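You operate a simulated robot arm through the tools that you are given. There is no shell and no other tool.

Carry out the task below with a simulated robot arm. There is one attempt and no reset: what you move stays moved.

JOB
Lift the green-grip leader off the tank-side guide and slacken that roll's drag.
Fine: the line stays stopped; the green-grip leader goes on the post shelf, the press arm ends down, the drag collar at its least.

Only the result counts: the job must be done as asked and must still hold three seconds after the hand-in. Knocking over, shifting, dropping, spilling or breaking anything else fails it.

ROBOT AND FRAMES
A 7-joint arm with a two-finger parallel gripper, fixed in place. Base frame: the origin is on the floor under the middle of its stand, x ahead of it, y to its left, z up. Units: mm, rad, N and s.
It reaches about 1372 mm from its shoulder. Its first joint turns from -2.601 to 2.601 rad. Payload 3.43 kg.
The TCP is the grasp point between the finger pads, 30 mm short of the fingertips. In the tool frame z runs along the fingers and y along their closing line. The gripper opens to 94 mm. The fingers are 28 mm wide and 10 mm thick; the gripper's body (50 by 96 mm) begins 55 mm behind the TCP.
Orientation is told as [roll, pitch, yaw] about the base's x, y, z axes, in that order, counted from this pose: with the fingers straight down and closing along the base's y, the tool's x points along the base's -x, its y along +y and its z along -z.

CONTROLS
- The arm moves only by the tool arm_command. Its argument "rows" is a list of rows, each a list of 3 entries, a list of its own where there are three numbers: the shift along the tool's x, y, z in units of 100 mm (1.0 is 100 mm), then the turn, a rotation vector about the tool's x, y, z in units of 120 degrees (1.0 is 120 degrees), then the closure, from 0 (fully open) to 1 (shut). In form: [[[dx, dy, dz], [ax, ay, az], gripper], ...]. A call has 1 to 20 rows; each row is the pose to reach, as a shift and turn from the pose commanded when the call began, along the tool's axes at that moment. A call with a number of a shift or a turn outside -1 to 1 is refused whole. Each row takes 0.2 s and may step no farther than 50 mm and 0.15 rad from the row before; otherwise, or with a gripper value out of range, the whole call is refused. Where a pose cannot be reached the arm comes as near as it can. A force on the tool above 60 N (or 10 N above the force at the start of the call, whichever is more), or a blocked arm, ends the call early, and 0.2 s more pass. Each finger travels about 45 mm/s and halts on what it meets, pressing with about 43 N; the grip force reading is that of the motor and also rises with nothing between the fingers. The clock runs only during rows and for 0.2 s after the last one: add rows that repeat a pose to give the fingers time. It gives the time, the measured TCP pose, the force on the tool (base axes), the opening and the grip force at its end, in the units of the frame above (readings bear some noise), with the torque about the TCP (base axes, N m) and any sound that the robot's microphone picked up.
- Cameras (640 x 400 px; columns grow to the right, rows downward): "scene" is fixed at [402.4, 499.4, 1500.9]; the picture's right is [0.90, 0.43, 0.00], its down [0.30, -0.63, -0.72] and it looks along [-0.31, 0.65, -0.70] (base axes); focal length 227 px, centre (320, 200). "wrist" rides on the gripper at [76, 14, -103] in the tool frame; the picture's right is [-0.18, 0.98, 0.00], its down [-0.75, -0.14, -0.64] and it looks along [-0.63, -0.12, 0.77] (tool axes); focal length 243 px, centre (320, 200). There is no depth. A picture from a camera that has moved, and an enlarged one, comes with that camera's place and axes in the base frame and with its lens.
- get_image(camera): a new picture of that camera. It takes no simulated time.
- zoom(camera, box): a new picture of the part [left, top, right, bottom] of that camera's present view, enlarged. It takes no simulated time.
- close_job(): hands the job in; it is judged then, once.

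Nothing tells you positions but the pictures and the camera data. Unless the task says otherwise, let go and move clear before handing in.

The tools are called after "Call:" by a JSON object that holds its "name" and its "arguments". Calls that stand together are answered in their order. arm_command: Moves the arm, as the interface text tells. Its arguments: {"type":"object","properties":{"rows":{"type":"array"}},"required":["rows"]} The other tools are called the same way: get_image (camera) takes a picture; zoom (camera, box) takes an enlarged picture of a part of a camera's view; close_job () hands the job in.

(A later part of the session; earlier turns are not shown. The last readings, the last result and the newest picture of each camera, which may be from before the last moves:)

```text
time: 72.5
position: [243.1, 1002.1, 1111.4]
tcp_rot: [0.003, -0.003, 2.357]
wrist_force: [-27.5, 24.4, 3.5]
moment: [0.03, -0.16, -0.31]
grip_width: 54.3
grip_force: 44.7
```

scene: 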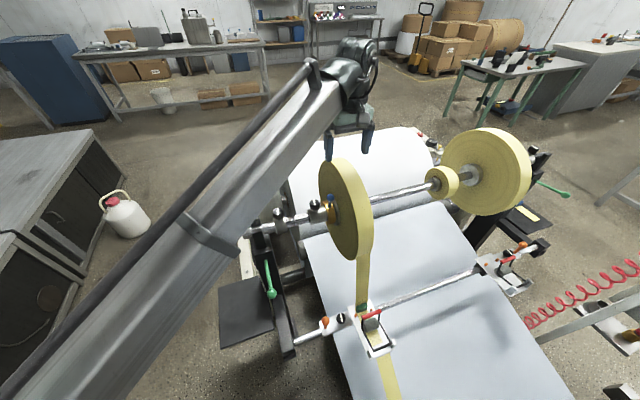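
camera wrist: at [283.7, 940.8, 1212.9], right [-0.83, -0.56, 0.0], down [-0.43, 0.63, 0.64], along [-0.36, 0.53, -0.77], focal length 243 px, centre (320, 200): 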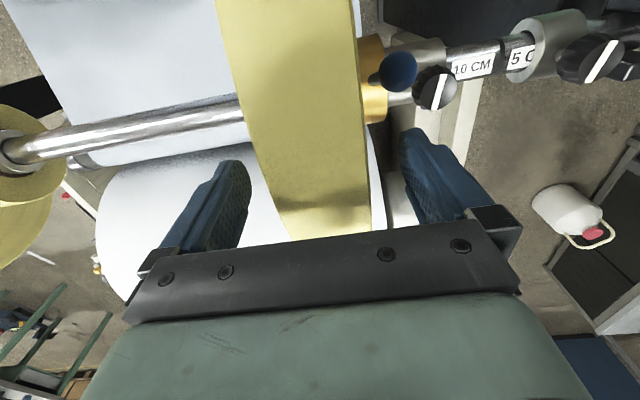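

Force saturates at about 35 N while moving, either real drag or pad slip. I'll compare the roll's texture before and after a further turn to see if it truly rotates.

Call:
{"name": "zoom", "arguments": {"camera": "scene", "box": [345, 190, 375, 220]}}

Call:
{"name": "zoom", "arguments": {"camera": "wrist", "box": [230, 20, 380, 130]}}

Call:
{"name": "arm_command", "arguments": {"rows": [[[0.05, 0, 0], [0, 0, 0], 1], [[0.1, 0, -0.001], [0, 0, 0], 1], [[0.15, 0, -0.003], [0, 0, 0], 1], [[0.15, 0, -0.003], [0, 0, 0], 1]]}}

Call:
{"name": "zoom", "arguments": {"camera": "scene", "box": [345, 190, 375, 220]}}

Call:
{"name": "zoom", "arguments": {"camera": "wrist", "box": [230, 20, 380, 130]}}

```text
13.33 times, centred on (360, 205) of scene
camera zoom: at [402.4, 499.4, 1500.9], right [0.9, 0.43, 0.0], down [0.3, -0.63, -0.72], along [-0.31, 0.65, -0.7], focal length 3022 px, centre (-213, 133)
```

zoom: 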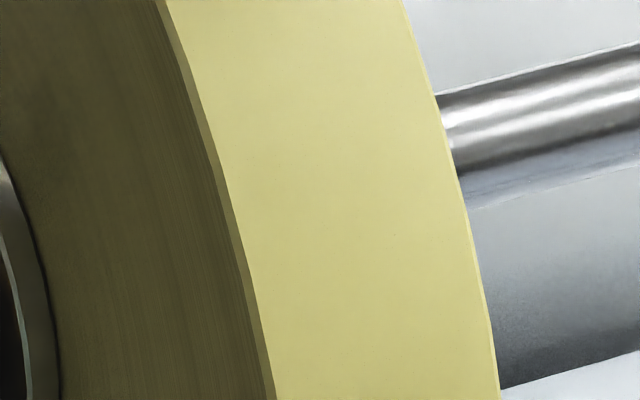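

```text
3.64 times, centred on (305, 75) of wrist
camera zoom: at [288.3, 936.4, 1212.2], right [-0.82, -0.57, 0.0], down [-0.43, 0.63, 0.64], along [-0.37, 0.53, -0.76], focal length 882 px, centre (374, 654)
```

zoom: 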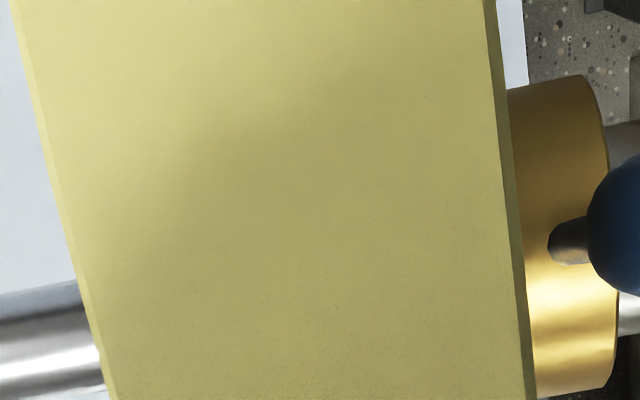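

```text
time: 73.5
position: [254.5, 990.7, 1109.9]
tcp_rot: [0.004, -0.003, 2.357]
wrist_force: [-28.8, 21.3, -3.7]
moment: [0.13, -0.22, -0.29]
grip_width: 54.1
grip_force: 45.1
```

```text
13.33 times, centred on (360, 205) of scene
camera zoom: at [402.4, 499.4, 1500.9], right [0.9, 0.43, 0.0], down [0.3, -0.63, -0.72], along [-0.31, 0.65, -0.7], focal length 3022 px, centre (-213, 133)
```

zoom: 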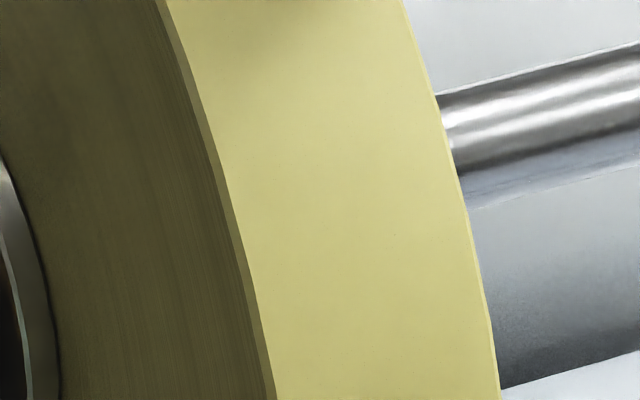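

```text
3.64 times, centred on (305, 75) of wrist
camera zoom: at [298.9, 926.0, 1211.5], right [-0.82, -0.57, 0.0], down [-0.43, 0.63, 0.64], along [-0.37, 0.53, -0.76], focal length 882 px, centre (374, 654)
```

zoom: 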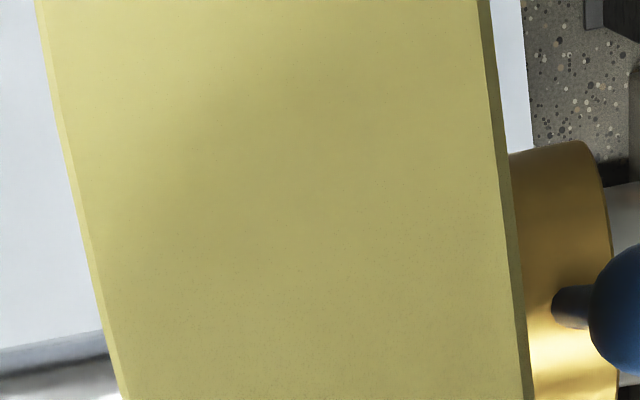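

Comparing the fixed camera's views, the roll seems not to have turned (pads slipped). I'll confirm with a finer texture comparison while moving back.

Call:
{"name": "zoom", "arguments": {"camera": "scene", "box": [358, 200, 370, 209]}}

Call:
{"name": "arm_command", "arguments": {"rows": [[[-0.05, 0, 0], [0, 0, 0], 1], [[-0.1, 0, 0.001], [0, 0, 0], 1], [[-0.15, 0, 0.003], [0, 0, 0], 1], [[-0.15, 0, 0.003], [0, 0, 0], 1]]}}

Call:
{"name": "zoom", "arguments": {"camera": "scene", "box": [358, 200, 370, 209]}}

```text
16.00 times, centred on (364, 204) of scene
camera zoom: at [402.4, 499.4, 1500.9], right [0.9, 0.43, 0.0], down [0.3, -0.63, -0.72], along [-0.31, 0.65, -0.7], focal length 3626 px, centre (-384, 128)
```

zoom: 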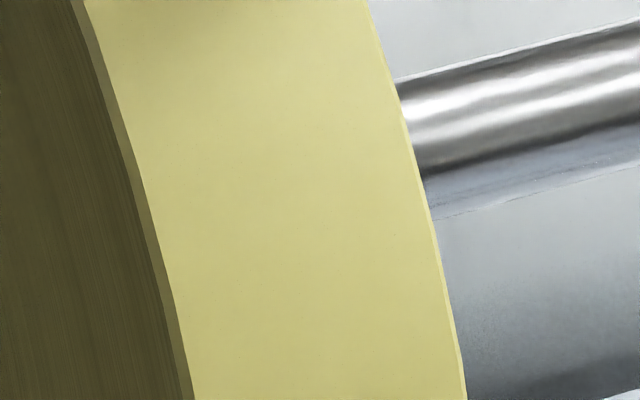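

```text
time: 74.5
position: [249.4, 997.1, 1112.6]
tcp_rot: [0.004, 0.003, 2.352]
wrist_force: [14.3, -36.2, -8.2]
moment: [0.14, -0.19, 1.11]
grip_width: 54.6
grip_force: 45.2
```

```text
16.00 times, centred on (364, 204) of scene
camera zoom: at [402.4, 499.4, 1500.9], right [0.9, 0.43, 0.0], down [0.3, -0.63, -0.72], along [-0.31, 0.65, -0.7], focal length 3626 px, centre (-384, 128)
```

zoom: 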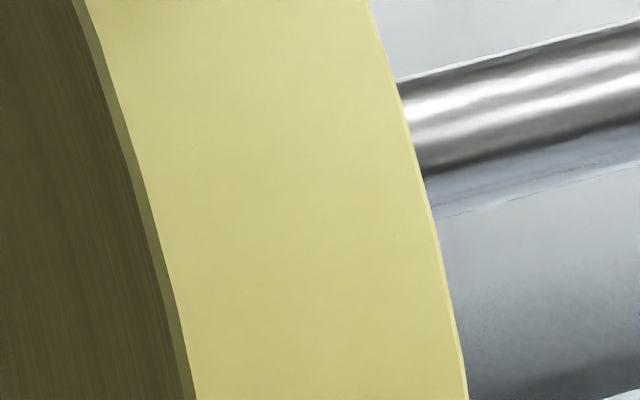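

The roll itself is fixed (pads just slipped at ~35 N), so that test tells nothing. But the readout was only ever seen with the lever at this upper end, where "–" might mean zero; so I'll push the lever the other way and read it again while threaded. Letting go of the roll and repositioning.

Call:
{"name": "arm_command", "arguments": {"rows": [[[0, 0, 0], [0, 0, 0], 0.3], [[0, 0, 0], [0, 0, 0], 0], [[0, 0, 0], [0, 0, 0], 0], [[0, 0, -0.4], [0, 0, 0], 0], [[0, 0, -0.8], [0, 0, 0], 0]]}}

Call:
{"name": "arm_command", "arguments": {"rows": [[[0.3, 0.3, 0], [0, 0, 0], 0.3], [[0.6, 0.6, 0], [0, 0, 0], 0.6], [[0.9, 0.9, 0.0], [0, 0, 0], 1], [[1.0, 1.0, 0.0], [0, 0, 0], 1]]}}

Call:
{"name": "get_image", "arguments": {"camera": "scene"}}

```text
time: 75.7
position: [245.6, 1002.1, 1192.0]
tcp_rot: [0.001, 0.001, 2.355]
wrist_force: [0.2, 0.4, 0.6]
moment: [0.02, 0.03, 0.0]
grip_width: 94.1
grip_force: 0.0
```

```text
time: 76.7
position: [247.0, 858.9, 1192.4]
tcp_rot: [-0.001, -0.001, 2.356]
wrist_force: [-0.3, 0.6, -0.6]
moment: [0.01, -0.02, 0.0]
grip_width: 8.0
grip_force: 0.0
```

```text
taken
```

scene: 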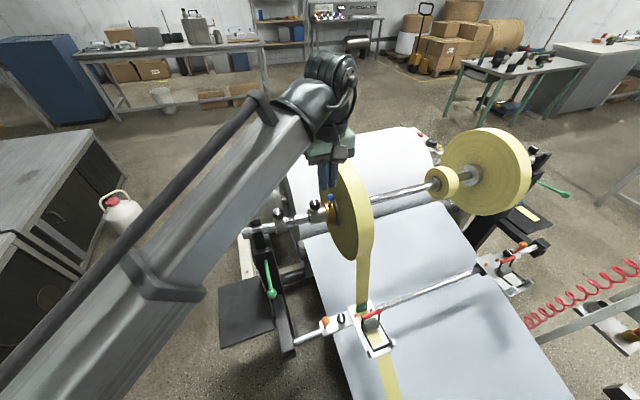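

Call:
{"name": "arm_command", "arguments": {"rows": [[[0, 0, 0.03], [0, 0, 0.07], 1], [[0, 0, 0.06], [0, 0, 0.14], 1], [[0, 0, 0.09], [0, 0, 0.21], 1], [[0, 0, 0.12], [0, 0, 0.28], 1], [[0, 0, 0.15], [0, 0, 0.35], 1], [[0, 0, 0.18], [0, 0, 0.42], 1], [[0, 0, 0.21], [0, 0, 0.49], 1], [[0, 0, 0.24], [0, 0, 0.56], 1], [[0, 0, 0.27], [0, 0, 0.63], 1], [[0, 0, 0.3], [0, 0, 0.7], 1], [[0, 0, 0.33], [0, 0, 0.75], 1]]}}

Call:
{"name": "arm_command", "arguments": {"rows": [[[0, 0, 0], [-0.07, 0, 0], 1], [[0, 0, 0], [-0.14, 0, 0], 1], [[0, 0, 0], [-0.21, 0, 0], 1], [[0, 0, 0], [-0.28, 0, 0], 1], [[0, 0, 0], [-0.35, 0, 0], 1], [[0, 0, 0], [-0.417, 0, 0], 1]]}}

Call:
{"name": "arm_command", "arguments": {"rows": [[[0, 0, 0], [0, -0.045, 0], 1], [[0, 0, 0], [0, -0.09, 0], 1]]}}

Call:
{"name": "get_image", "arguments": {"camera": "wrist"}}

Call:
{"name": "get_image", "arguments": {"camera": "scene"}}

```text
time: 79.1
position: [244.8, 859.1, 1158.5]
tcp_rot: [0.0, 0.002, 0.78]
wrist_force: [0.3, 0.4, 0.4]
moment: [-0.01, 0.03, -0.01]
grip_width: 0.2
grip_force: 33.6
```

```text
time: 80.5
position: [245.7, 858.2, 1158.4]
tcp_rot: [0.876, 0.0, 0.783]
wrist_force: [0.2, 0.3, 0.7]
moment: [0.01, -0.01, 0.0]
grip_width: 0.0
grip_force: 32.8
```

```text
time: 81.1
position: [244.7, 858.8, 1159.1]
tcp_rot: [0.882, -0.12, 0.638]
wrist_force: [-0.1, -0.2, -0.1]
moment: [0.0, -0.01, 0.03]
grip_width: 0.1
grip_force: 32.7
```

```text
taken
camera wrist: at [220.0, 750.8, 1224.0], right [-0.3, 0.56, 0.78], down [0.92, -0.04, 0.39], along [0.25, 0.83, -0.5], focal length 243 px, centre (320, 200)
```

wrist: 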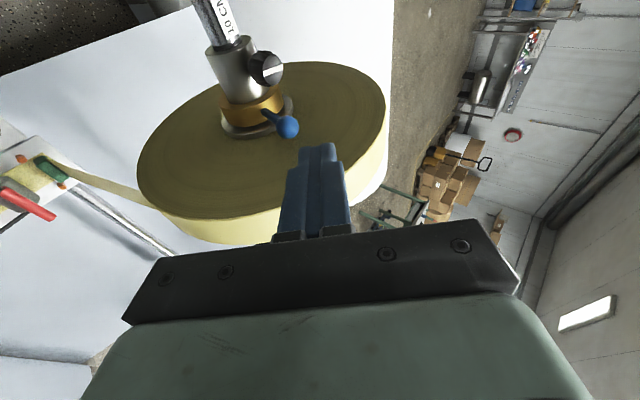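

```text
taken
```

scene: 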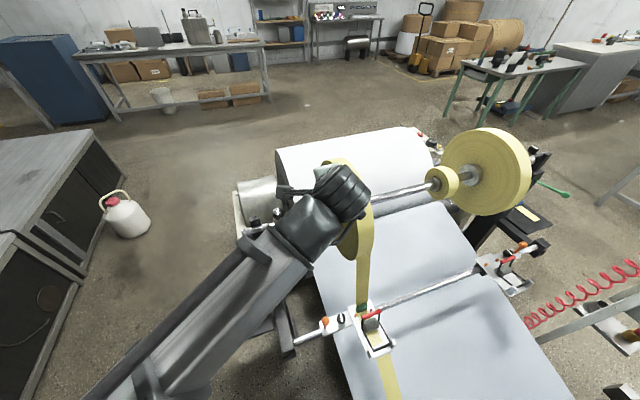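

The fist is poised above the lever; approaching so the ball stays beneath the fist's lower face.

Call:
{"name": "arm_command", "arguments": {"rows": [[[-0.025, 0, 0.4], [0, 0, 0], 1], [[-0.05, 0, 0.75], [0, 0, 0], 1], [[-0.07, 0, 0.95], [0, 0, 0], 1]]}}

Call:
{"name": "get_image", "arguments": {"camera": "wrist"}}

```text
time: 81.9
position: [212.5, 927.5, 1098.5]
tcp_rot: [0.882, -0.12, 0.639]
wrist_force: [-0.2, 0.3, 0.3]
moment: [0.01, -0.02, 0.02]
grip_width: 0.1
grip_force: 32.8
```

```text
taken
camera wrist: at [187.2, 819.0, 1163.8], right [-0.3, 0.56, 0.78], down [0.92, -0.04, 0.39], along [0.25, 0.83, -0.5], focal length 243 px, centre (320, 200)
```

wrist: 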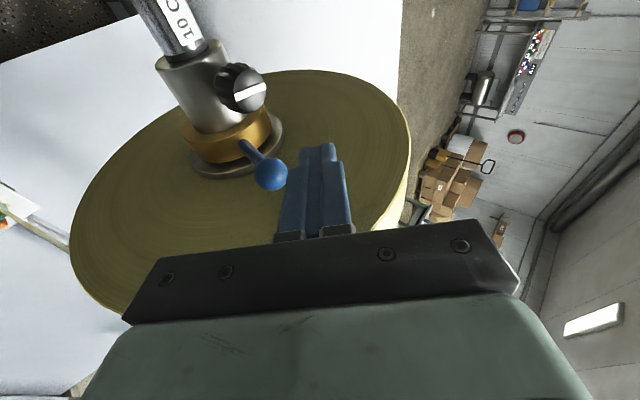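

Ball is just below the fist's lower face. Advancing to align, then pushing the lever down in small steps.

Call:
{"name": "arm_command", "arguments": {"rows": [[[-0.06, 0, 0.31], [0, 0, 0], 1], [[-0.06, -0.1, 0.31], [0, 0, 0], 1], [[-0.06, -0.2, 0.31], [0, 0, 0], 1], [[-0.06, -0.3, 0.3], [0, 0, 0], 1], [[-0.06, -0.4, 0.29], [0, 0, 0], 1]]}}

Call:
{"name": "get_image", "arguments": {"camera": "wrist"}}

```text
time: 83.2
position: [226.3, 929.7, 1059.2]
tcp_rot: [0.892, -0.124, 0.633]
wrist_force: [2.1, -12.2, 18.7]
moment: [-0.13, -0.23, -0.16]
grip_width: 0.0
grip_force: 33.3
stopped in row 5: the force on the tool passed its limit at 62 N (the readings are from after the stop); the commanded pose is now the measured one
```

```text
taken
camera wrist: at [200.7, 820.6, 1122.6], right [-0.3, 0.55, 0.78], down [0.92, -0.05, 0.39], along [0.25, 0.83, -0.49], focal length 243 px, centre (320, 200)
```

wrist: 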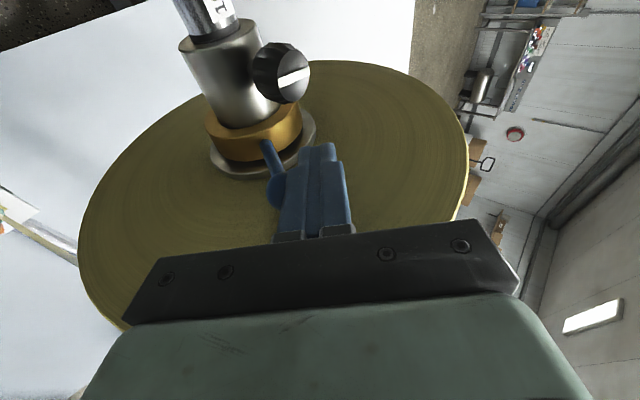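

The ball had caught the step of the fingers, not a lever stop. I'll draw back so it bears near the fingertips and continue pushing down along the arc.

Call:
{"name": "arm_command", "arguments": {"rows": [[[0, 0.04, -0.1], [0, 0, 0], 1], [[0, 0.02, -0.17], [0, 0, 0], 1], [[0, -0.1, -0.19], [0, 0, 0], 1], [[0, -0.2, -0.205], [0, 0, 0], 1], [[0, -0.29, -0.214], [0, 0, 0], 1]]}}

Call:
{"name": "get_image", "arguments": {"camera": "wrist"}}

```text
time: 84.4
position: [247.9, 903.2, 1045.9]
tcp_rot: [0.89, -0.124, 0.635]
wrist_force: [0.1, 0.2, 0.2]
moment: [0.02, -0.02, 0.0]
grip_width: 0.0
grip_force: 33.1
```

```text
taken
camera wrist: at [221.9, 794.8, 1111.2], right [-0.3, 0.55, 0.78], down [0.92, -0.05, 0.39], along [0.25, 0.83, -0.49], focal length 243 px, centre (320, 200)
```

wrist: 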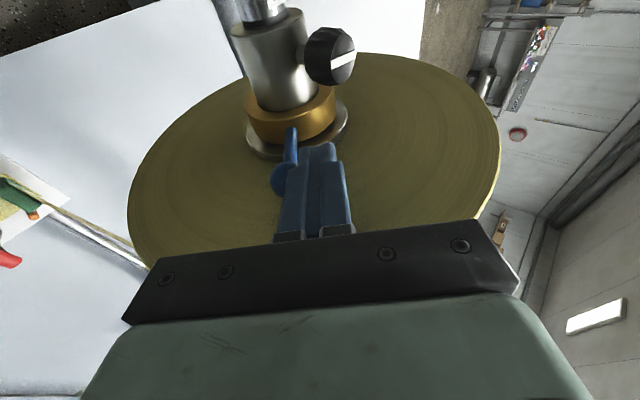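

Call:
{"name": "arm_command", "arguments": {"rows": [[[0, -0.09, 0], [0, 0, 0], 1], [[0, -0.18, 0.003], [0, 0, 0], 1], [[0, -0.27, 0.01], [0, 0, 0], 1], [[0, -0.36, 0.035], [0, 0, 0], 1], [[0, -0.45, 0.06], [0, 0, 0], 1], [[0, -0.536, 0.088], [0, 0, 0], 1]]}}

Call:
{"name": "get_image", "arguments": {"camera": "wrist"}}

Call:
{"name": "zoom", "arguments": {"camera": "scene", "box": [290, 150, 410, 270]}}

```text
time: 85.8
position: [268.0, 885.0, 999.9]
tcp_rot: [0.889, -0.126, 0.632]
wrist_force: [-1.4, 1.6, 0.4]
moment: [0.02, 0.08, 0.04]
grip_width: 0.0
grip_force: 33.5
```

```text
taken
camera wrist: at [242.8, 776.6, 1064.7], right [-0.3, 0.55, 0.78], down [0.92, -0.05, 0.39], along [0.25, 0.83, -0.49], focal length 243 px, centre (320, 200)
```

wrist: 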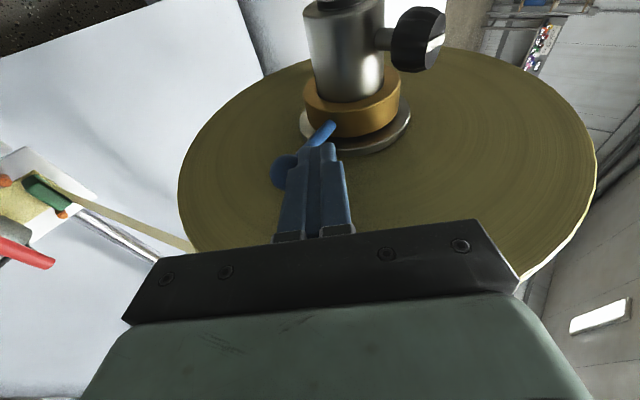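

```text
3.33 times, centred on (350, 210) of scene
camera zoom: at [402.4, 499.4, 1500.9], right [0.9, 0.43, 0.0], down [0.3, -0.63, -0.72], along [-0.31, 0.65, -0.7], focal length 755 px, centre (220, 167)
```

zoom: 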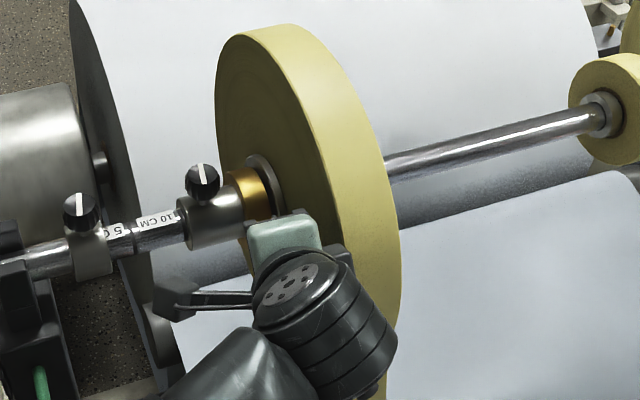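

Call:
{"name": "arm_command", "arguments": {"rows": [[[0, -0.08, 0.045], [0, 0, 0], 1], [[0, -0.16, 0.095], [0, 0, 0], 1], [[0, -0.233, 0.145], [0, 0, 0], 1], [[0, -0.3, 0.21], [0, 0, 0], 1], [[0, -0.36, 0.275], [0, 0, 0], 1], [[0, -0.42, 0.346], [0, 0, 0], 1]]}}

Call:
{"name": "get_image", "arguments": {"camera": "wrist"}}

```text
time: 87.2
position: [273.9, 889.8, 946.4]
tcp_rot: [0.887, -0.127, 0.634]
wrist_force: [-3.7, -4.7, 4.4]
moment: [0.11, -0.34, -0.47]
grip_width: 0.1
grip_force: 33.3
```

```text
taken
camera wrist: at [246.8, 781.7, 1010.4], right [-0.3, 0.55, 0.78], down [0.92, -0.05, 0.39], along [0.25, 0.83, -0.49], focal length 243 px, centre (320, 200)
```

wrist: 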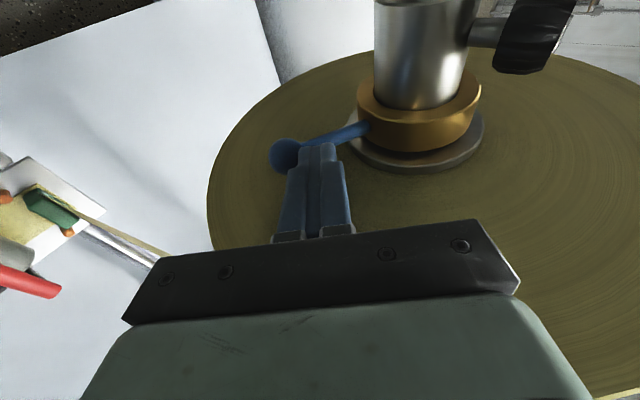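

Already below its starting angle, so the range extends downward too. Continuing gently to find the lower stop.

Call:
{"name": "arm_command", "arguments": {"rows": [[[0.04, -0.04, 0.06], [0, 0, 0], 1], [[0.06, -0.08, 0.13], [0, 0, 0], 1], [[0.08, -0.12, 0.2], [0, 0, 0], 1], [[0.08, -0.14, 0.26], [0, 0, 0], 1]]}}

Call:
{"name": "get_image", "arguments": {"camera": "wrist"}}

Call:
{"name": "zoom", "arguments": {"camera": "scene", "box": [290, 150, 410, 270]}}

```text
time: 87.9
position: [270.4, 893.8, 938.9]
tcp_rot: [0.906, -0.133, 0.621]
wrist_force: [-1.2, -1.9, 21.5]
moment: [0.24, 0.23, 0.04]
grip_width: 0.0
grip_force: 33.0
stopped in row 3: the force on the tool passed its limit at 68 N (the readings are from after the stop); the commanded pose is now the measured one
```

```text
taken
camera wrist: at [242.9, 783.8, 1001.5], right [-0.29, 0.54, 0.79], down [0.92, -0.07, 0.38], along [0.26, 0.84, -0.48], focal length 243 px, centre (320, 200)
```

wrist: 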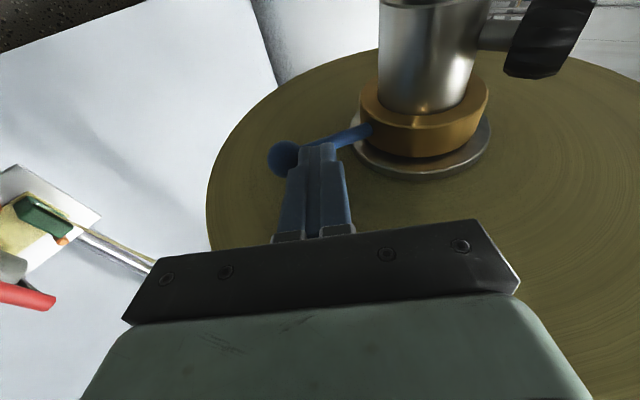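

```text
3.33 times, centred on (350, 210) of scene
camera zoom: at [402.4, 499.4, 1500.9], right [0.9, 0.43, 0.0], down [0.3, -0.63, -0.72], along [-0.31, 0.65, -0.7], focal length 755 px, centre (220, 167)
```

zoom: 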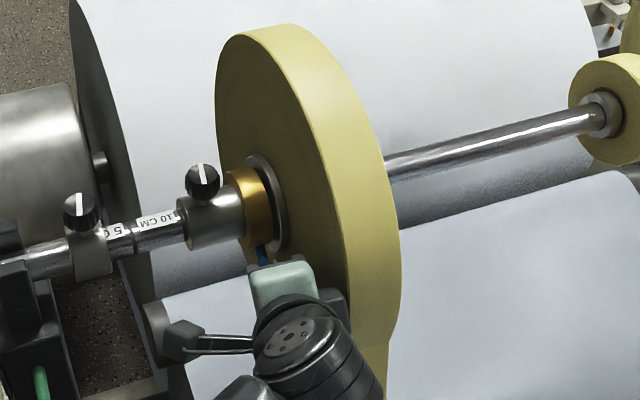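

The downward push met a firm stop. I'll back off and measure the lever's angle there precisely.

Call:
{"name": "arm_command", "arguments": {"rows": [[[0, 0.05, -0.1], [0, 0, 0], 1], [[0, 0.1, -0.4], [0, 0, 0], 1], [[0, 0.15, -0.8], [0, 0, 0], 1], [[0, 0.2, -1.0], [0, 0, 0], 1]]}}

Call:
{"name": "get_image", "arguments": {"camera": "wrist"}}

Call:
{"name": "zoom", "arguments": {"camera": "scene", "box": [300, 170, 380, 240]}}

Call:
{"name": "zoom", "arguments": {"camera": "wrist", "box": [270, 30, 420, 160]}}

```text
time: 88.9
position: [300.2, 833.5, 1012.9]
tcp_rot: [0.899, -0.132, 0.626]
wrist_force: [0.3, 0.8, 0.2]
moment: [0.01, 0.03, -0.03]
grip_width: 0.0
grip_force: 33.1
```

```text
taken
camera wrist: at [273.6, 725.8, 1075.2], right [-0.29, 0.54, 0.79], down [0.92, -0.06, 0.38], along [0.26, 0.84, -0.48], focal length 243 px, centre (320, 200)
```

wrist: 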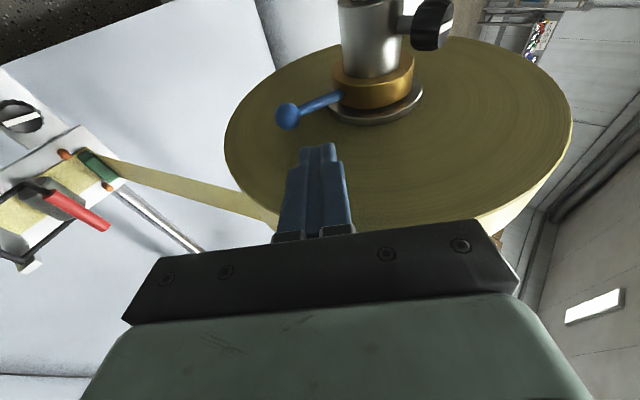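

```text
5.71 times, centred on (340, 205) of scene
camera zoom: at [402.4, 499.4, 1500.9], right [0.9, 0.43, 0.0], down [0.3, -0.63, -0.72], along [-0.31, 0.65, -0.7], focal length 1295 px, centre (206, 171)
```

zoom: 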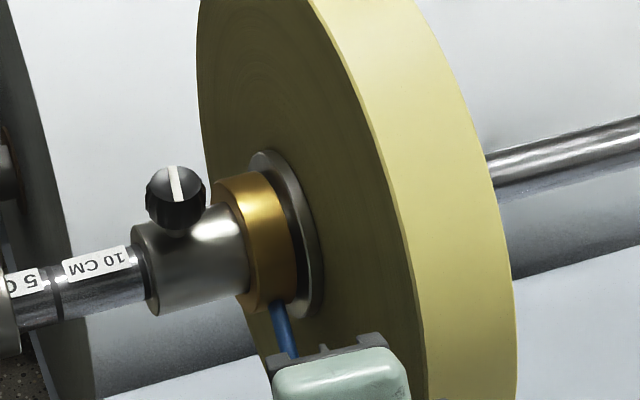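

```text
3.08 times, centred on (345, 95) of wrist
camera zoom: at [273.6, 725.8, 1075.2], right [-0.29, 0.54, 0.79], down [0.92, -0.06, 0.38], along [0.26, 0.84, -0.48], focal length 746 px, centre (243, 523)
```

zoom: 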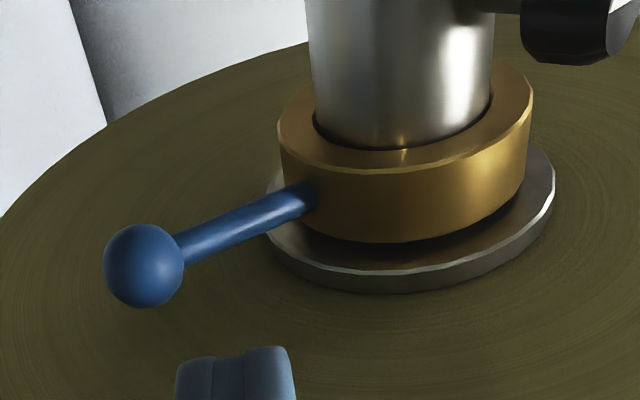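

Lower stop is at about -18°, so the collar's travel is ~90° (start was one-third up from the bottom). Now I'll read the drag readout with the lever at this end.

Call:
{"name": "arm_command", "arguments": {"rows": [[[0, 0, 0], [0, 0.05, 0], 1], [[0, 0, -0.1], [0, 0.098, 0], 1]]}}

Call:
{"name": "arm_command", "arguments": {"rows": [[[0.1, 0, 0], [0.07, 0, 0], 1], [[0.2, 0, 0], [0.14, 0, 0], 1], [[0.3, 0, 0], [0.21, 0, 0], 1], [[0.4, 0, 0], [0.28, 0, 0], 1], [[0.5, 0, 0], [0.35, 0, 0], 1], [[0.6, 0, 0], [0.42, 0, 0], 1], [[0.6, 0, 0], [0.43, 0, 0], 1]]}}

```text
time: 89.5
position: [305.4, 827.1, 1018.0]
tcp_rot: [0.889, -0.002, 0.784]
wrist_force: [0.5, -0.1, -0.8]
moment: [-0.01, -0.03, -0.01]
grip_width: 0.0
grip_force: 33.0
```

```text
time: 91.1
position: [263.3, 784.0, 1019.4]
tcp_rot: [-0.011, -0.003, 0.784]
wrist_force: [-0.2, 0.2, 0.6]
moment: [-0.03, 0.0, 0.0]
grip_width: 0.1
grip_force: 32.5
```

Call:
{"name": "arm_command", "arguments": {"rows": [[[0.4, 0.13, 0], [0, 0, 0], 1], [[0.8, 0.27, 0], [0, 0, 0], 1], [[1.0, 0.36, 0], [0, 0, 0], 1]]}}

Call:
{"name": "arm_command", "arguments": {"rows": [[[0.3, 0.13, 0.03], [0, 0, 0], 1], [[0.62, 0.27, 0.08], [0, 0, 0], 1]]}}

Call:
{"name": "get_image", "arguments": {"camera": "wrist"}}

Call:
{"name": "zoom", "arguments": {"camera": "wrist", "box": [340, 10, 510, 120]}}

```text
time: 91.9
position: [164.6, 738.9, 1016.0]
tcp_rot: [-0.011, -0.003, 0.785]
wrist_force: [0.4, 0.4, -0.7]
moment: [-0.05, 0.01, 0.0]
grip_width: 0.0
grip_force: 33.3
```

```text
time: 92.5
position: [102.2, 714.4, 1008.7]
tcp_rot: [-0.011, -0.003, 0.783]
wrist_force: [0.4, 0.1, 0.6]
moment: [-0.04, -0.03, -0.04]
grip_width: 0.0
grip_force: 32.9
```

```text
taken
camera wrist: at [37.1, 670.1, 1109.5], right [-0.56, 0.83, -0.01], down [0.63, 0.44, 0.65], along [0.54, 0.36, -0.76], focal length 243 px, centre (320, 200)
```

wrist: 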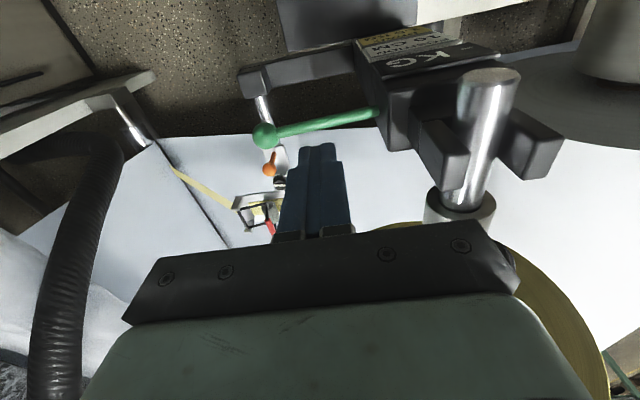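

```text
3.64 times, centred on (425, 65) of wrist
camera zoom: at [37.1, 670.1, 1109.5], right [-0.56, 0.83, -0.01], down [0.63, 0.44, 0.65], along [0.54, 0.36, -0.76], focal length 882 px, centre (-62, 691)
```

zoom: 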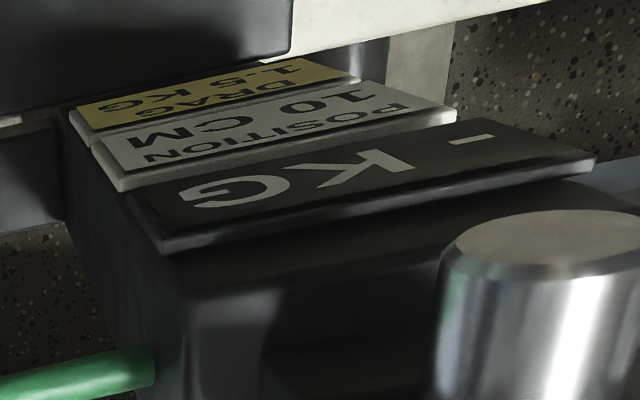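

The readout stays "- KG" with the lever at either end, so it only works while running. I'll record the tape span with the lever at this lower end, to compare with the same view at the upper end (sag would betray slack).

Call:
{"name": "zoom", "arguments": {"camera": "scene", "box": [320, 220, 400, 320]}}

Call:
{"name": "zoom", "arguments": {"camera": "scene", "box": [310, 180, 380, 240]}}

Call:
{"name": "zoom", "arguments": {"camera": "scene", "box": [300, 280, 420, 400]}}

Call:
{"name": "get_image", "arguments": {"camera": "scene"}}

```text
4.00 times, centred on (360, 270) of scene
camera zoom: at [402.4, 499.4, 1500.9], right [0.9, 0.43, 0.0], down [0.3, -0.63, -0.72], along [-0.31, 0.65, -0.7], focal length 906 px, centre (160, -80)
```

zoom: 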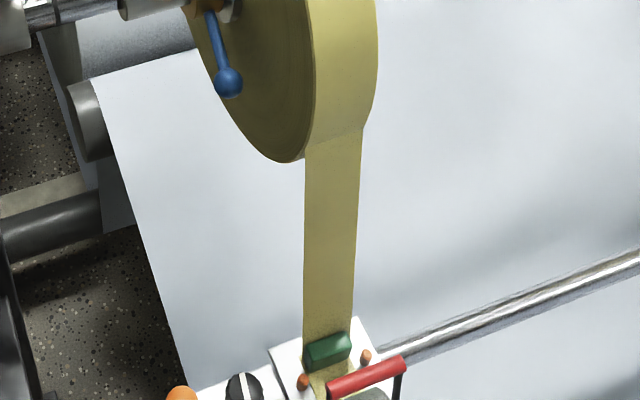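

```text
6.67 times, centred on (345, 210) of scene
camera zoom: at [402.4, 499.4, 1500.9], right [0.9, 0.43, 0.0], down [0.3, -0.63, -0.72], along [-0.31, 0.65, -0.7], focal length 1511 px, centre (153, 133)
```

zoom: 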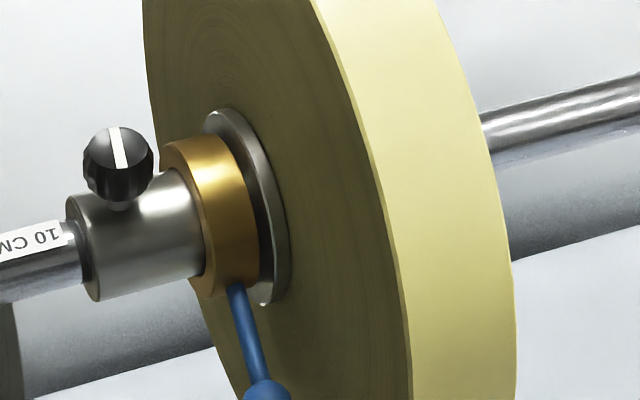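

```text
3.33 times, centred on (360, 340) of scene
camera zoom: at [402.4, 499.4, 1500.9], right [0.9, 0.43, 0.0], down [0.3, -0.63, -0.72], along [-0.31, 0.65, -0.7], focal length 755 px, centre (187, -267)
```

zoom: 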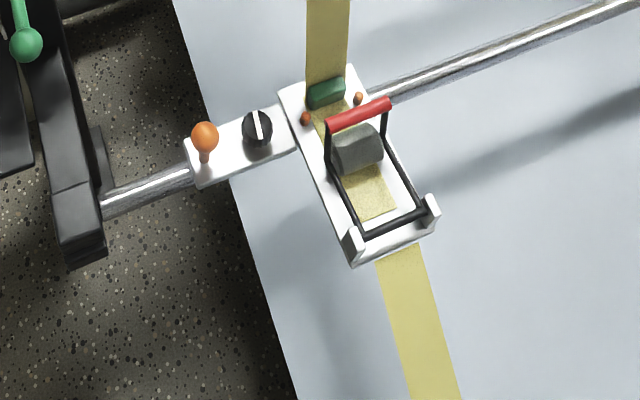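

```text
taken
```

scene: 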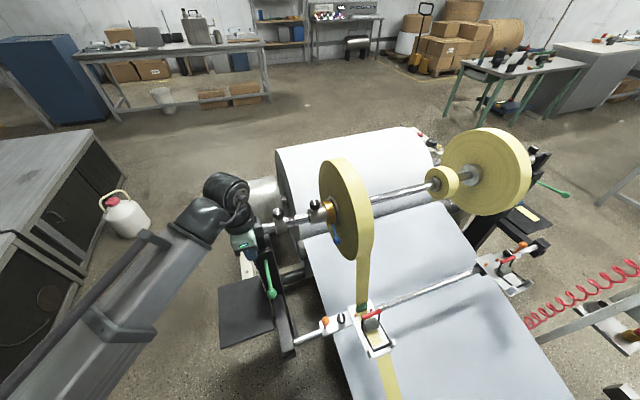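

No sag difference to see yet. With standard right-hand sense (clockwise from the outer end tightens toward the roll), slack is the upper end; I'll take the lever back up there, then compare the tape view. Moving in with the same leaned, canted pose as before.

Call:
{"name": "arm_command", "arguments": {"rows": [[[-0.35, -0.14, -0.03], [0, 0, 0], 1], [[-0.7, -0.28, -0.06], [0, 0, 0], 1], [[-1.0, -0.4, -0.1], [0, 0, 0], 1]]}}

Call:
{"name": "arm_command", "arguments": {"rows": [[[-0.1, -0.03, 0], [-0.07, 0, 0], 1], [[-0.2, -0.06, 0], [-0.14, 0, 0], 1], [[-0.3, -0.09, 0], [-0.21, 0, 0], 1], [[-0.4, -0.12, 0], [-0.28, 0, 0], 1], [[-0.5, -0.15, 0], [-0.35, 0, 0], 1], [[-0.6, -0.2, 0], [-0.42, 0, 0], 1]]}}

Call:
{"name": "arm_command", "arguments": {"rows": [[[0, 0, 0], [0, -0.045, 0], 1], [[0, 0, 0], [0, -0.09, 0], 1]]}}

Call:
{"name": "get_image", "arguments": {"camera": "wrist"}}

```text
time: 93.3
position: [200.9, 756.8, 1019.4]
tcp_rot: [-0.013, -0.003, 0.785]
wrist_force: [0.2, 0.0, 0.3]
moment: [0.01, 0.01, 0.01]
grip_width: 0.0
grip_force: 33.0
```

```text
time: 94.7
position: [257.5, 785.0, 1020.5]
tcp_rot: [0.871, -0.002, 0.785]
wrist_force: [0.8, -0.2, 0.3]
moment: [-0.02, -0.02, 0.03]
grip_width: 0.0
grip_force: 32.8
```

```text
time: 95.3
position: [258.0, 785.3, 1020.8]
tcp_rot: [0.879, -0.126, 0.639]
wrist_force: [0.2, -0.1, -0.2]
moment: [0.01, 0.01, 0.03]
grip_width: 0.1
grip_force: 33.3
```

```text
taken
camera wrist: at [232.5, 677.1, 1085.8], right [-0.3, 0.56, 0.77], down [0.92, -0.05, 0.39], along [0.25, 0.83, -0.5], focal length 243 px, centre (320, 200)
```

wrist: 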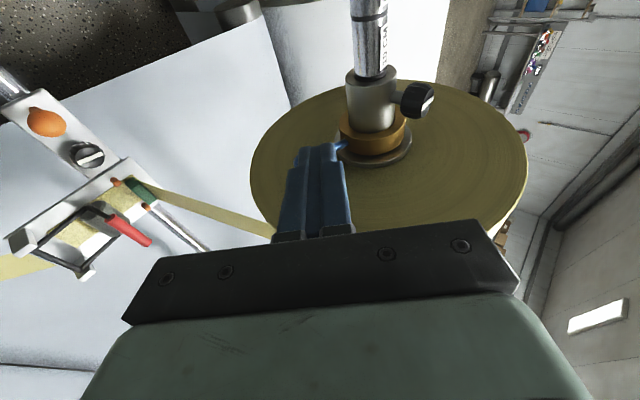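

Call:
{"name": "arm_command", "arguments": {"rows": [[[-0.2, -0.35, 0.2], [0, 0, 0], 1], [[-0.4, -0.7, 0.35], [0, 0, 0], 1], [[-0.546, -0.78, 0.7], [0, 0, 0], 1]]}}

Call:
{"name": "get_image", "arguments": {"camera": "wrist"}}

```text
time: 96.1
position: [309.8, 827.4, 925.4]
tcp_rot: [0.878, -0.126, 0.639]
wrist_force: [-0.9, -0.2, 0.1]
moment: [0.01, -0.01, 0.0]
grip_width: 0.2
grip_force: 32.4
```

```text
taken
camera wrist: at [283.1, 720.2, 990.1], right [-0.3, 0.56, 0.77], down [0.92, -0.05, 0.39], along [0.25, 0.83, -0.5], focal length 243 px, centre (320, 200)
```

wrist: 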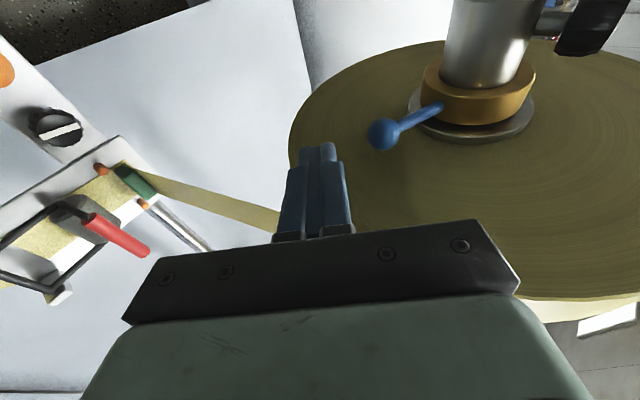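

Ball is where expected. Advancing beneath it, then pushing up along the arc.

Call:
{"name": "arm_command", "arguments": {"rows": [[[-0.03, -0.02, 0.25], [0, 0, 0], 1], [[-0.045, -0.02, 0.48], [0, 0, 0], 1]]}}

Call:
{"name": "arm_command", "arguments": {"rows": [[[0, 0.1, 0], [0, 0, 0], 1], [[0, 0.2, 0], [0, 0, 0], 1], [[-0.008, 0.27, -0.045], [0, 0, 0], 1], [[-0.018, 0.34, -0.1], [0, 0, 0], 1], [[-0.03, 0.41, -0.16], [0, 0, 0], 1], [[-0.042, 0.475, -0.22], [0, 0, 0], 1]]}}

Call:
{"name": "get_image", "arguments": {"camera": "wrist"}}

```text
time: 96.7
position: [296.0, 861.0, 891.4]
tcp_rot: [0.877, -0.125, 0.639]
wrist_force: [0.0, -0.6, -0.1]
moment: [0.01, -0.03, 0.01]
grip_width: 0.0
grip_force: 33.2
```

```text
time: 98.3
position: [289.9, 868.8, 941.9]
tcp_rot: [0.868, -0.127, 0.638]
wrist_force: [6.1, -6.8, -0.7]
moment: [-0.05, -0.06, -0.03]
grip_width: 0.0
grip_force: 33.2
stopped in row 6: the force on the tool passed its limit at 61 N (the readings are from after the stop); the commanded pose is now the measured one
```

```text
taken
camera wrist: at [263.1, 760.6, 1007.8], right [-0.31, 0.56, 0.77], down [0.92, -0.04, 0.4], along [0.26, 0.83, -0.5], focal length 243 px, centre (320, 200)
```

wrist: 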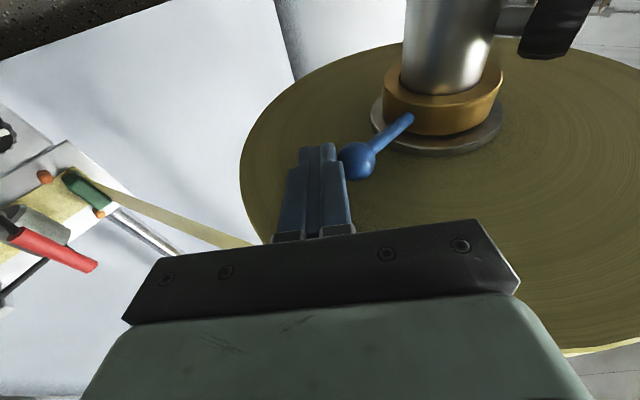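

Ball ended at the very fingertip edge. I'll reseat it a little further along the finger and continue up.

Call:
{"name": "arm_command", "arguments": {"rows": [[[0.01, -0.07, 0.06], [0, 0, 0], 1], [[0.02, -0.055, 0.14], [0, 0, 0], 1], [[0.013, 0.02, 0.07], [0, 0, 0], 1], [[0, 0.12, 0], [0, 0, 0], 1], [[-0.007, 0.19, -0.04], [0, 0, 0], 1], [[-0.013, 0.25, -0.07], [0, 0, 0], 1], [[-0.02, 0.33, -0.1], [0, 0, 0], 1], [[-0.025, 0.41, -0.13], [0, 0, 0], 1], [[-0.028, 0.5, -0.15], [0, 0, 0], 1]]}}

Call:
{"name": "get_image", "arguments": {"camera": "wrist"}}

```text
time: 100.3
position: [274.3, 883.2, 989.9]
tcp_rot: [0.871, -0.129, 0.639]
wrist_force: [0.6, -0.8, -0.1]
moment: [0.01, -0.04, -0.05]
grip_width: 0.0
grip_force: 32.7
```

```text
taken
camera wrist: at [247.9, 775.9, 1055.6], right [-0.31, 0.56, 0.77], down [0.92, -0.04, 0.4], along [0.26, 0.83, -0.5], focal length 243 px, centre (320, 200)
```

wrist: 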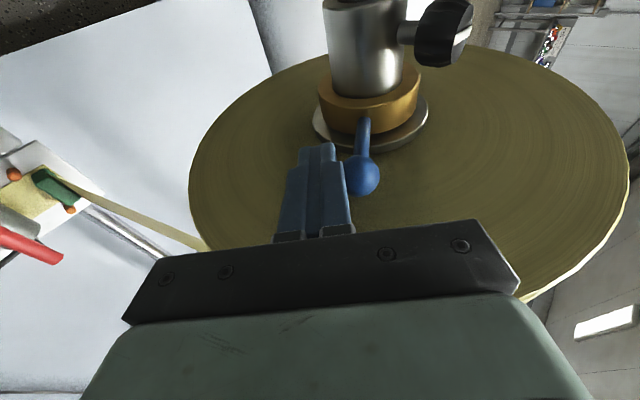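

Lever at ~30° and moving freely. Continuing up to the stop.

Call:
{"name": "arm_command", "arguments": {"rows": [[[0, 0.09, -0.005], [0, 0, 0], 1], [[0, 0.18, -0.012], [0, 0, 0], 1], [[0, 0.26, -0.015], [0, 0, 0], 1], [[0, 0.34, 0.0], [0, 0, 0], 1], [[0, 0.42, 0.02], [0, 0, 0], 1], [[0.005, 0.5, 0.04], [0, 0, 0], 1], [[0.01, 0.57, 0.065], [0, 0, 0], 1]]}}

Call:
{"name": "arm_command", "arguments": {"rows": [[[0.002, 0.05, 0.02], [0, 0, 0], 1], [[0.005, 0.1, 0.05], [0, 0, 0], 1], [[0.01, 0.15, 0.09], [0, 0, 0], 1], [[0.012, 0.2, 0.12], [0, 0, 0], 1]]}}

Call:
{"name": "get_image", "arguments": {"camera": "wrist"}}

```text
time: 101.9
position: [243.1, 914.6, 1029.5]
tcp_rot: [0.87, -0.127, 0.639]
wrist_force: [0.4, 0.0, -0.5]
moment: [-0.01, -0.01, 0.04]
grip_width: 0.0
grip_force: 33.3
```

```text
time: 103.0
position: [235.6, 923.0, 1034.9]
tcp_rot: [0.855, -0.13, 0.634]
wrist_force: [15.6, -19.9, 5.2]
moment: [-0.11, -0.13, -0.12]
grip_width: 0.0
grip_force: 33.3
stopped in row 4: the force on the tool passed its limit at 62 N (the readings are from after the stop); the commanded pose is now the measured one
```

```text
taken
camera wrist: at [207.7, 816.0, 1100.6], right [-0.31, 0.57, 0.76], down [0.91, -0.04, 0.41], along [0.27, 0.82, -0.5], focal length 243 px, centre (320, 200)
```

wrist: 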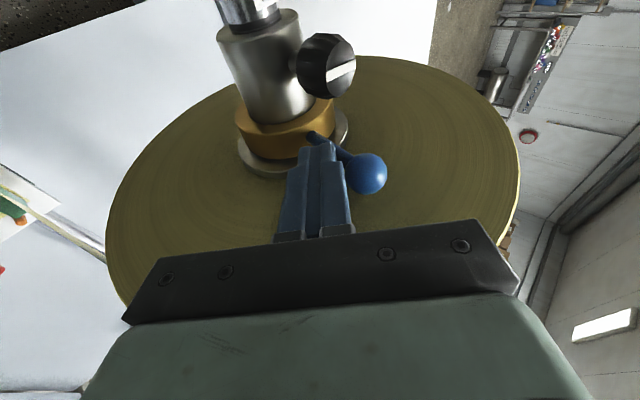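

At the upper stop again. Backing off and checking the lever angle and the tape view.

Call:
{"name": "arm_command", "arguments": {"rows": [[[0, -0.1, -0.05], [0, 0, 0], 1], [[0, -0.3, -0.2], [0, 0, 0], 1], [[0, -0.5, -0.45], [0, 0, 0], 1], [[0.1, -0.6, -0.8], [0, 0, 0], 1], [[0.3, -0.6, -1.0], [0, 0, 0], 1]]}}

Call:
{"name": "arm_command", "arguments": {"rows": [[[0, 0, 0], [0, 0.05, 0], 1], [[0, 0, 0], [0, 0.095, 0], 1]]}}

Call:
{"name": "arm_command", "arguments": {"rows": [[[0.1, 0, 0], [0.07, 0, 0], 1], [[0.2, 0, 0], [0.14, 0, 0], 1], [[0.3, 0, 0], [0.21, 0, 0], 0.8], [[0.4, 0, 0], [0.28, 0, 0], 0.6], [[0.4, 0, 0], [0.35, 0, 0], 0.5], [[0.4, 0, 0], [0.405, 0, 0], 0.5]]}}

Call:
{"name": "get_image", "arguments": {"camera": "wrist"}}

Call:
{"name": "zoom", "arguments": {"camera": "scene", "box": [320, 220, 400, 320]}}

Call:
{"name": "zoom", "arguments": {"camera": "scene", "box": [310, 180, 380, 240]}}

```text
time: 104.2
position: [276.1, 813.8, 1050.5]
tcp_rot: [0.858, -0.129, 0.637]
wrist_force: [-0.4, 0.1, 0.4]
moment: [0.03, 0.01, 0.0]
grip_width: 0.1
grip_force: 33.1
```

```text
time: 104.8
position: [275.4, 814.1, 1050.5]
tcp_rot: [0.847, 0.002, 0.789]
wrist_force: [0.1, 0.6, 0.4]
moment: [0.0, -0.01, -0.03]
grip_width: 0.0
grip_force: 32.8
```

```text
time: 106.2
position: [247.9, 785.4, 1051.7]
tcp_rot: [-0.002, 0.001, 0.787]
wrist_force: [-0.4, 0.3, -0.2]
moment: [0.02, -0.01, 0.03]
grip_width: 46.9
grip_force: 0.0
```

```text
taken
camera wrist: at [184.1, 740.8, 1152.2], right [-0.57, 0.82, 0.0], down [0.63, 0.44, 0.64], along [0.53, 0.36, -0.77], focal length 243 px, centre (320, 200)
```

wrist: 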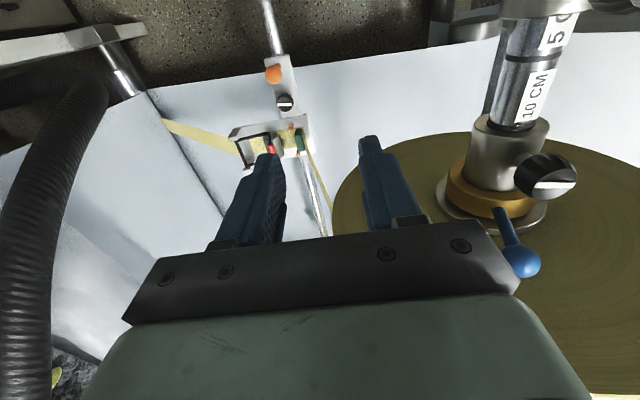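

```text
4.00 times, centred on (360, 270) of scene
camera zoom: at [402.4, 499.4, 1500.9], right [0.9, 0.43, 0.0], down [0.3, -0.63, -0.72], along [-0.31, 0.65, -0.7], focal length 906 px, centre (160, -80)
```

zoom: 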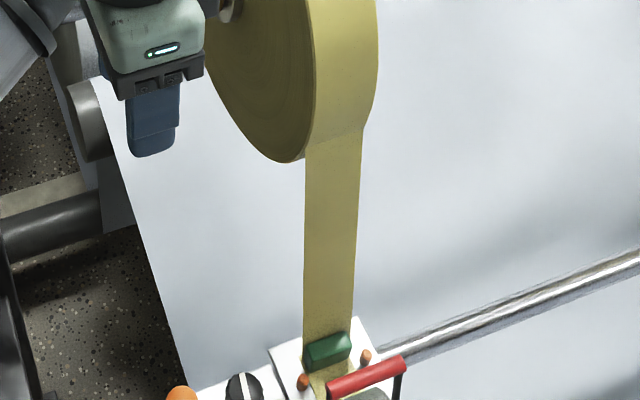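

```text
6.67 times, centred on (345, 210) of scene
camera zoom: at [402.4, 499.4, 1500.9], right [0.9, 0.43, 0.0], down [0.3, -0.63, -0.72], along [-0.31, 0.65, -0.7], focal length 1511 px, centre (153, 133)
```

zoom: 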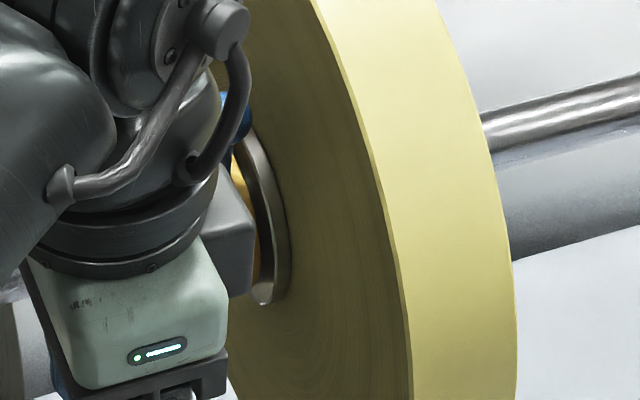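

The tape looks identical at both ends, so no further cue is available. I settle on the upper end as slack: anticlockwise as seen from the outer end, the loosening sense. Now back to the press arm to take the leader off again.

Call:
{"name": "arm_command", "arguments": {"rows": [[[-0.15, -0.42, 0.05], [0, 0, 0], 0.5], [[-0.5, -0.7, 0.15], [0, 0, 0], 0.5], [[-0.8, -0.98, 0.3], [0, 0, 0], 0.5], [[-1.0, -1.0, 0.6], [0, 0, 0], 0.5], [[-1.0, -1.0, 0.8], [0, 0, 0], 0.5]]}}

Call:
{"name": "get_image", "arguments": {"camera": "wrist"}}

Call:
{"name": "zoom", "arguments": {"camera": "scene", "box": [310, 180, 380, 240]}}

```text
time: 107.4
position: [387.5, 786.3, 968.7]
tcp_rot: [0.0, 0.003, 0.787]
wrist_force: [-0.6, 0.1, -0.1]
moment: [-0.03, -0.02, -0.02]
grip_width: 47.0
grip_force: 0.1
```

```text
taken
camera wrist: at [324.9, 741.3, 1070.4], right [-0.57, 0.82, 0.0], down [0.63, 0.44, 0.64], along [0.53, 0.36, -0.77], focal length 243 px, centre (320, 200)
```

wrist: 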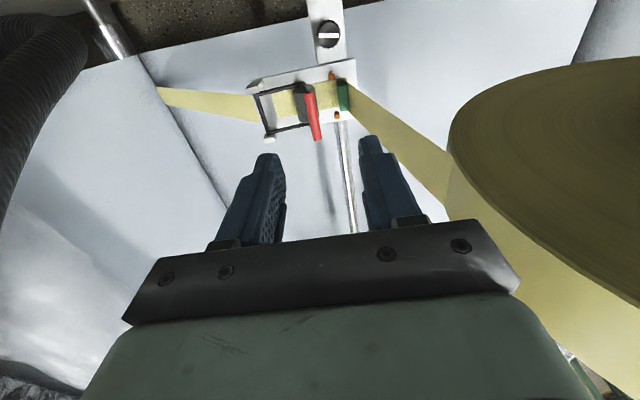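

```text
6.67 times, centred on (345, 210) of scene
camera zoom: at [402.4, 499.4, 1500.9], right [0.9, 0.43, 0.0], down [0.3, -0.63, -0.72], along [-0.31, 0.65, -0.7], focal length 1511 px, centre (153, 133)
```

zoom: 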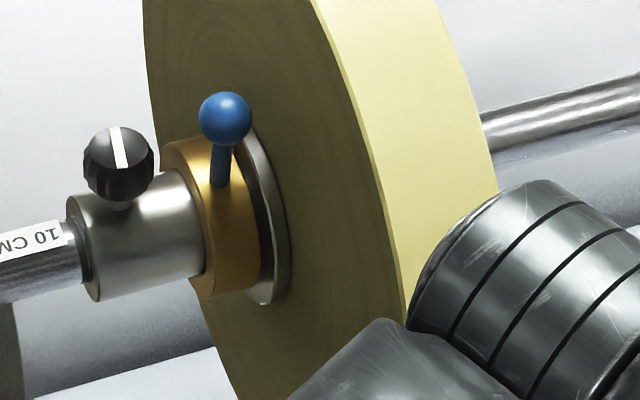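

I'll compare the collar's rim-to-flange gap closely at this lever position with the very first close-up.

Call:
{"name": "zoom", "arguments": {"camera": "scene", "box": [325, 190, 355, 225]}}

Call:
{"name": "zoom", "arguments": {"camera": "scene", "box": [310, 180, 380, 240]}}

```text
11.43 times, centred on (340, 208) of scene
camera zoom: at [402.4, 499.4, 1500.9], right [0.9, 0.43, 0.0], down [0.3, -0.63, -0.72], along [-0.31, 0.65, -0.7], focal length 2590 px, centre (91, 114)
```

zoom: 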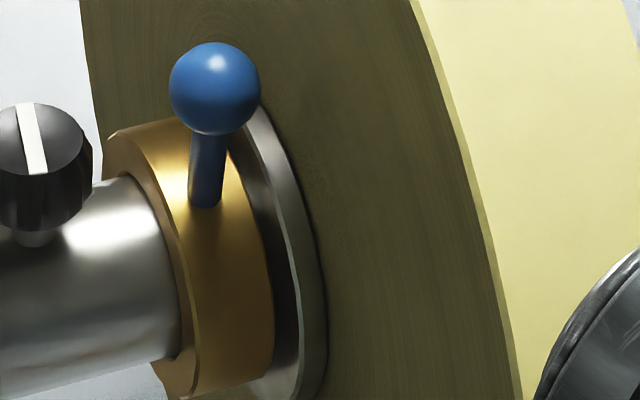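

```text
6.67 times, centred on (345, 210) of scene
camera zoom: at [402.4, 499.4, 1500.9], right [0.9, 0.43, 0.0], down [0.3, -0.63, -0.72], along [-0.31, 0.65, -0.7], focal length 1511 px, centre (153, 133)
```

zoom: 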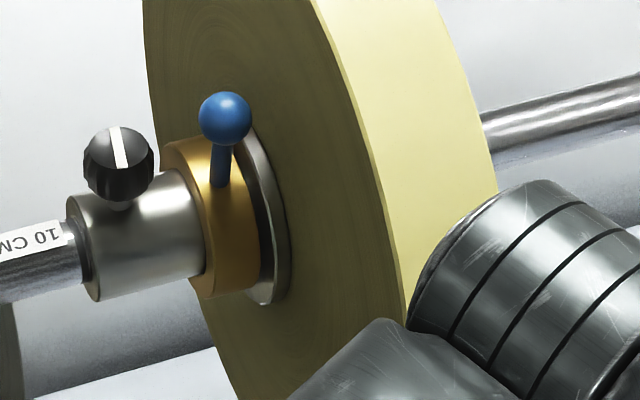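

The collar is axisymmetric; nothing further to learn. Going to the handle.

Call:
{"name": "arm_command", "arguments": {"rows": [[[-0.25, -0.2, 0.2], [0, 0, 0], 0.5], [[-0.49, -0.2, 0.5], [0, 0, 0], 0.5], [[-0.49, -0.2, 0.9], [0, 0, 0], 0.5], [[-0.49, -0.2, 1.0], [0, 0, 0], 0.5]]}}

Call:
{"name": "get_image", "arguments": {"camera": "wrist"}}

```text
time: 108.4
position: [437.6, 808.2, 866.9]
tcp_rot: [-0.001, 0.002, 0.786]
wrist_force: [0.2, -0.5, -0.2]
moment: [0.0, -0.01, -0.04]
grip_width: 47.0
grip_force: 0.0
```

```text
taken
camera wrist: at [373.9, 763.3, 968.8], right [-0.57, 0.82, 0.0], down [0.63, 0.44, 0.64], along [0.53, 0.36, -0.77], focal length 243 px, centre (320, 200)
```

wrist: 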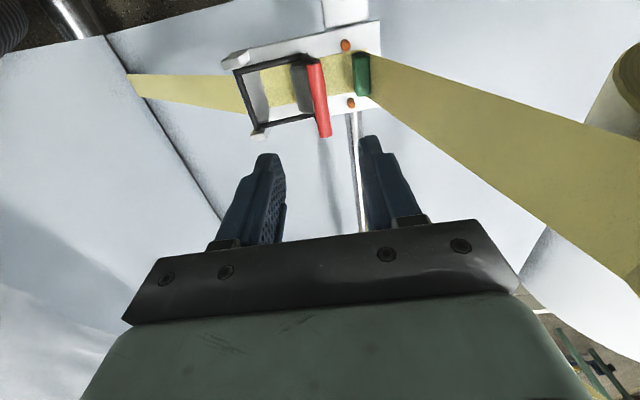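

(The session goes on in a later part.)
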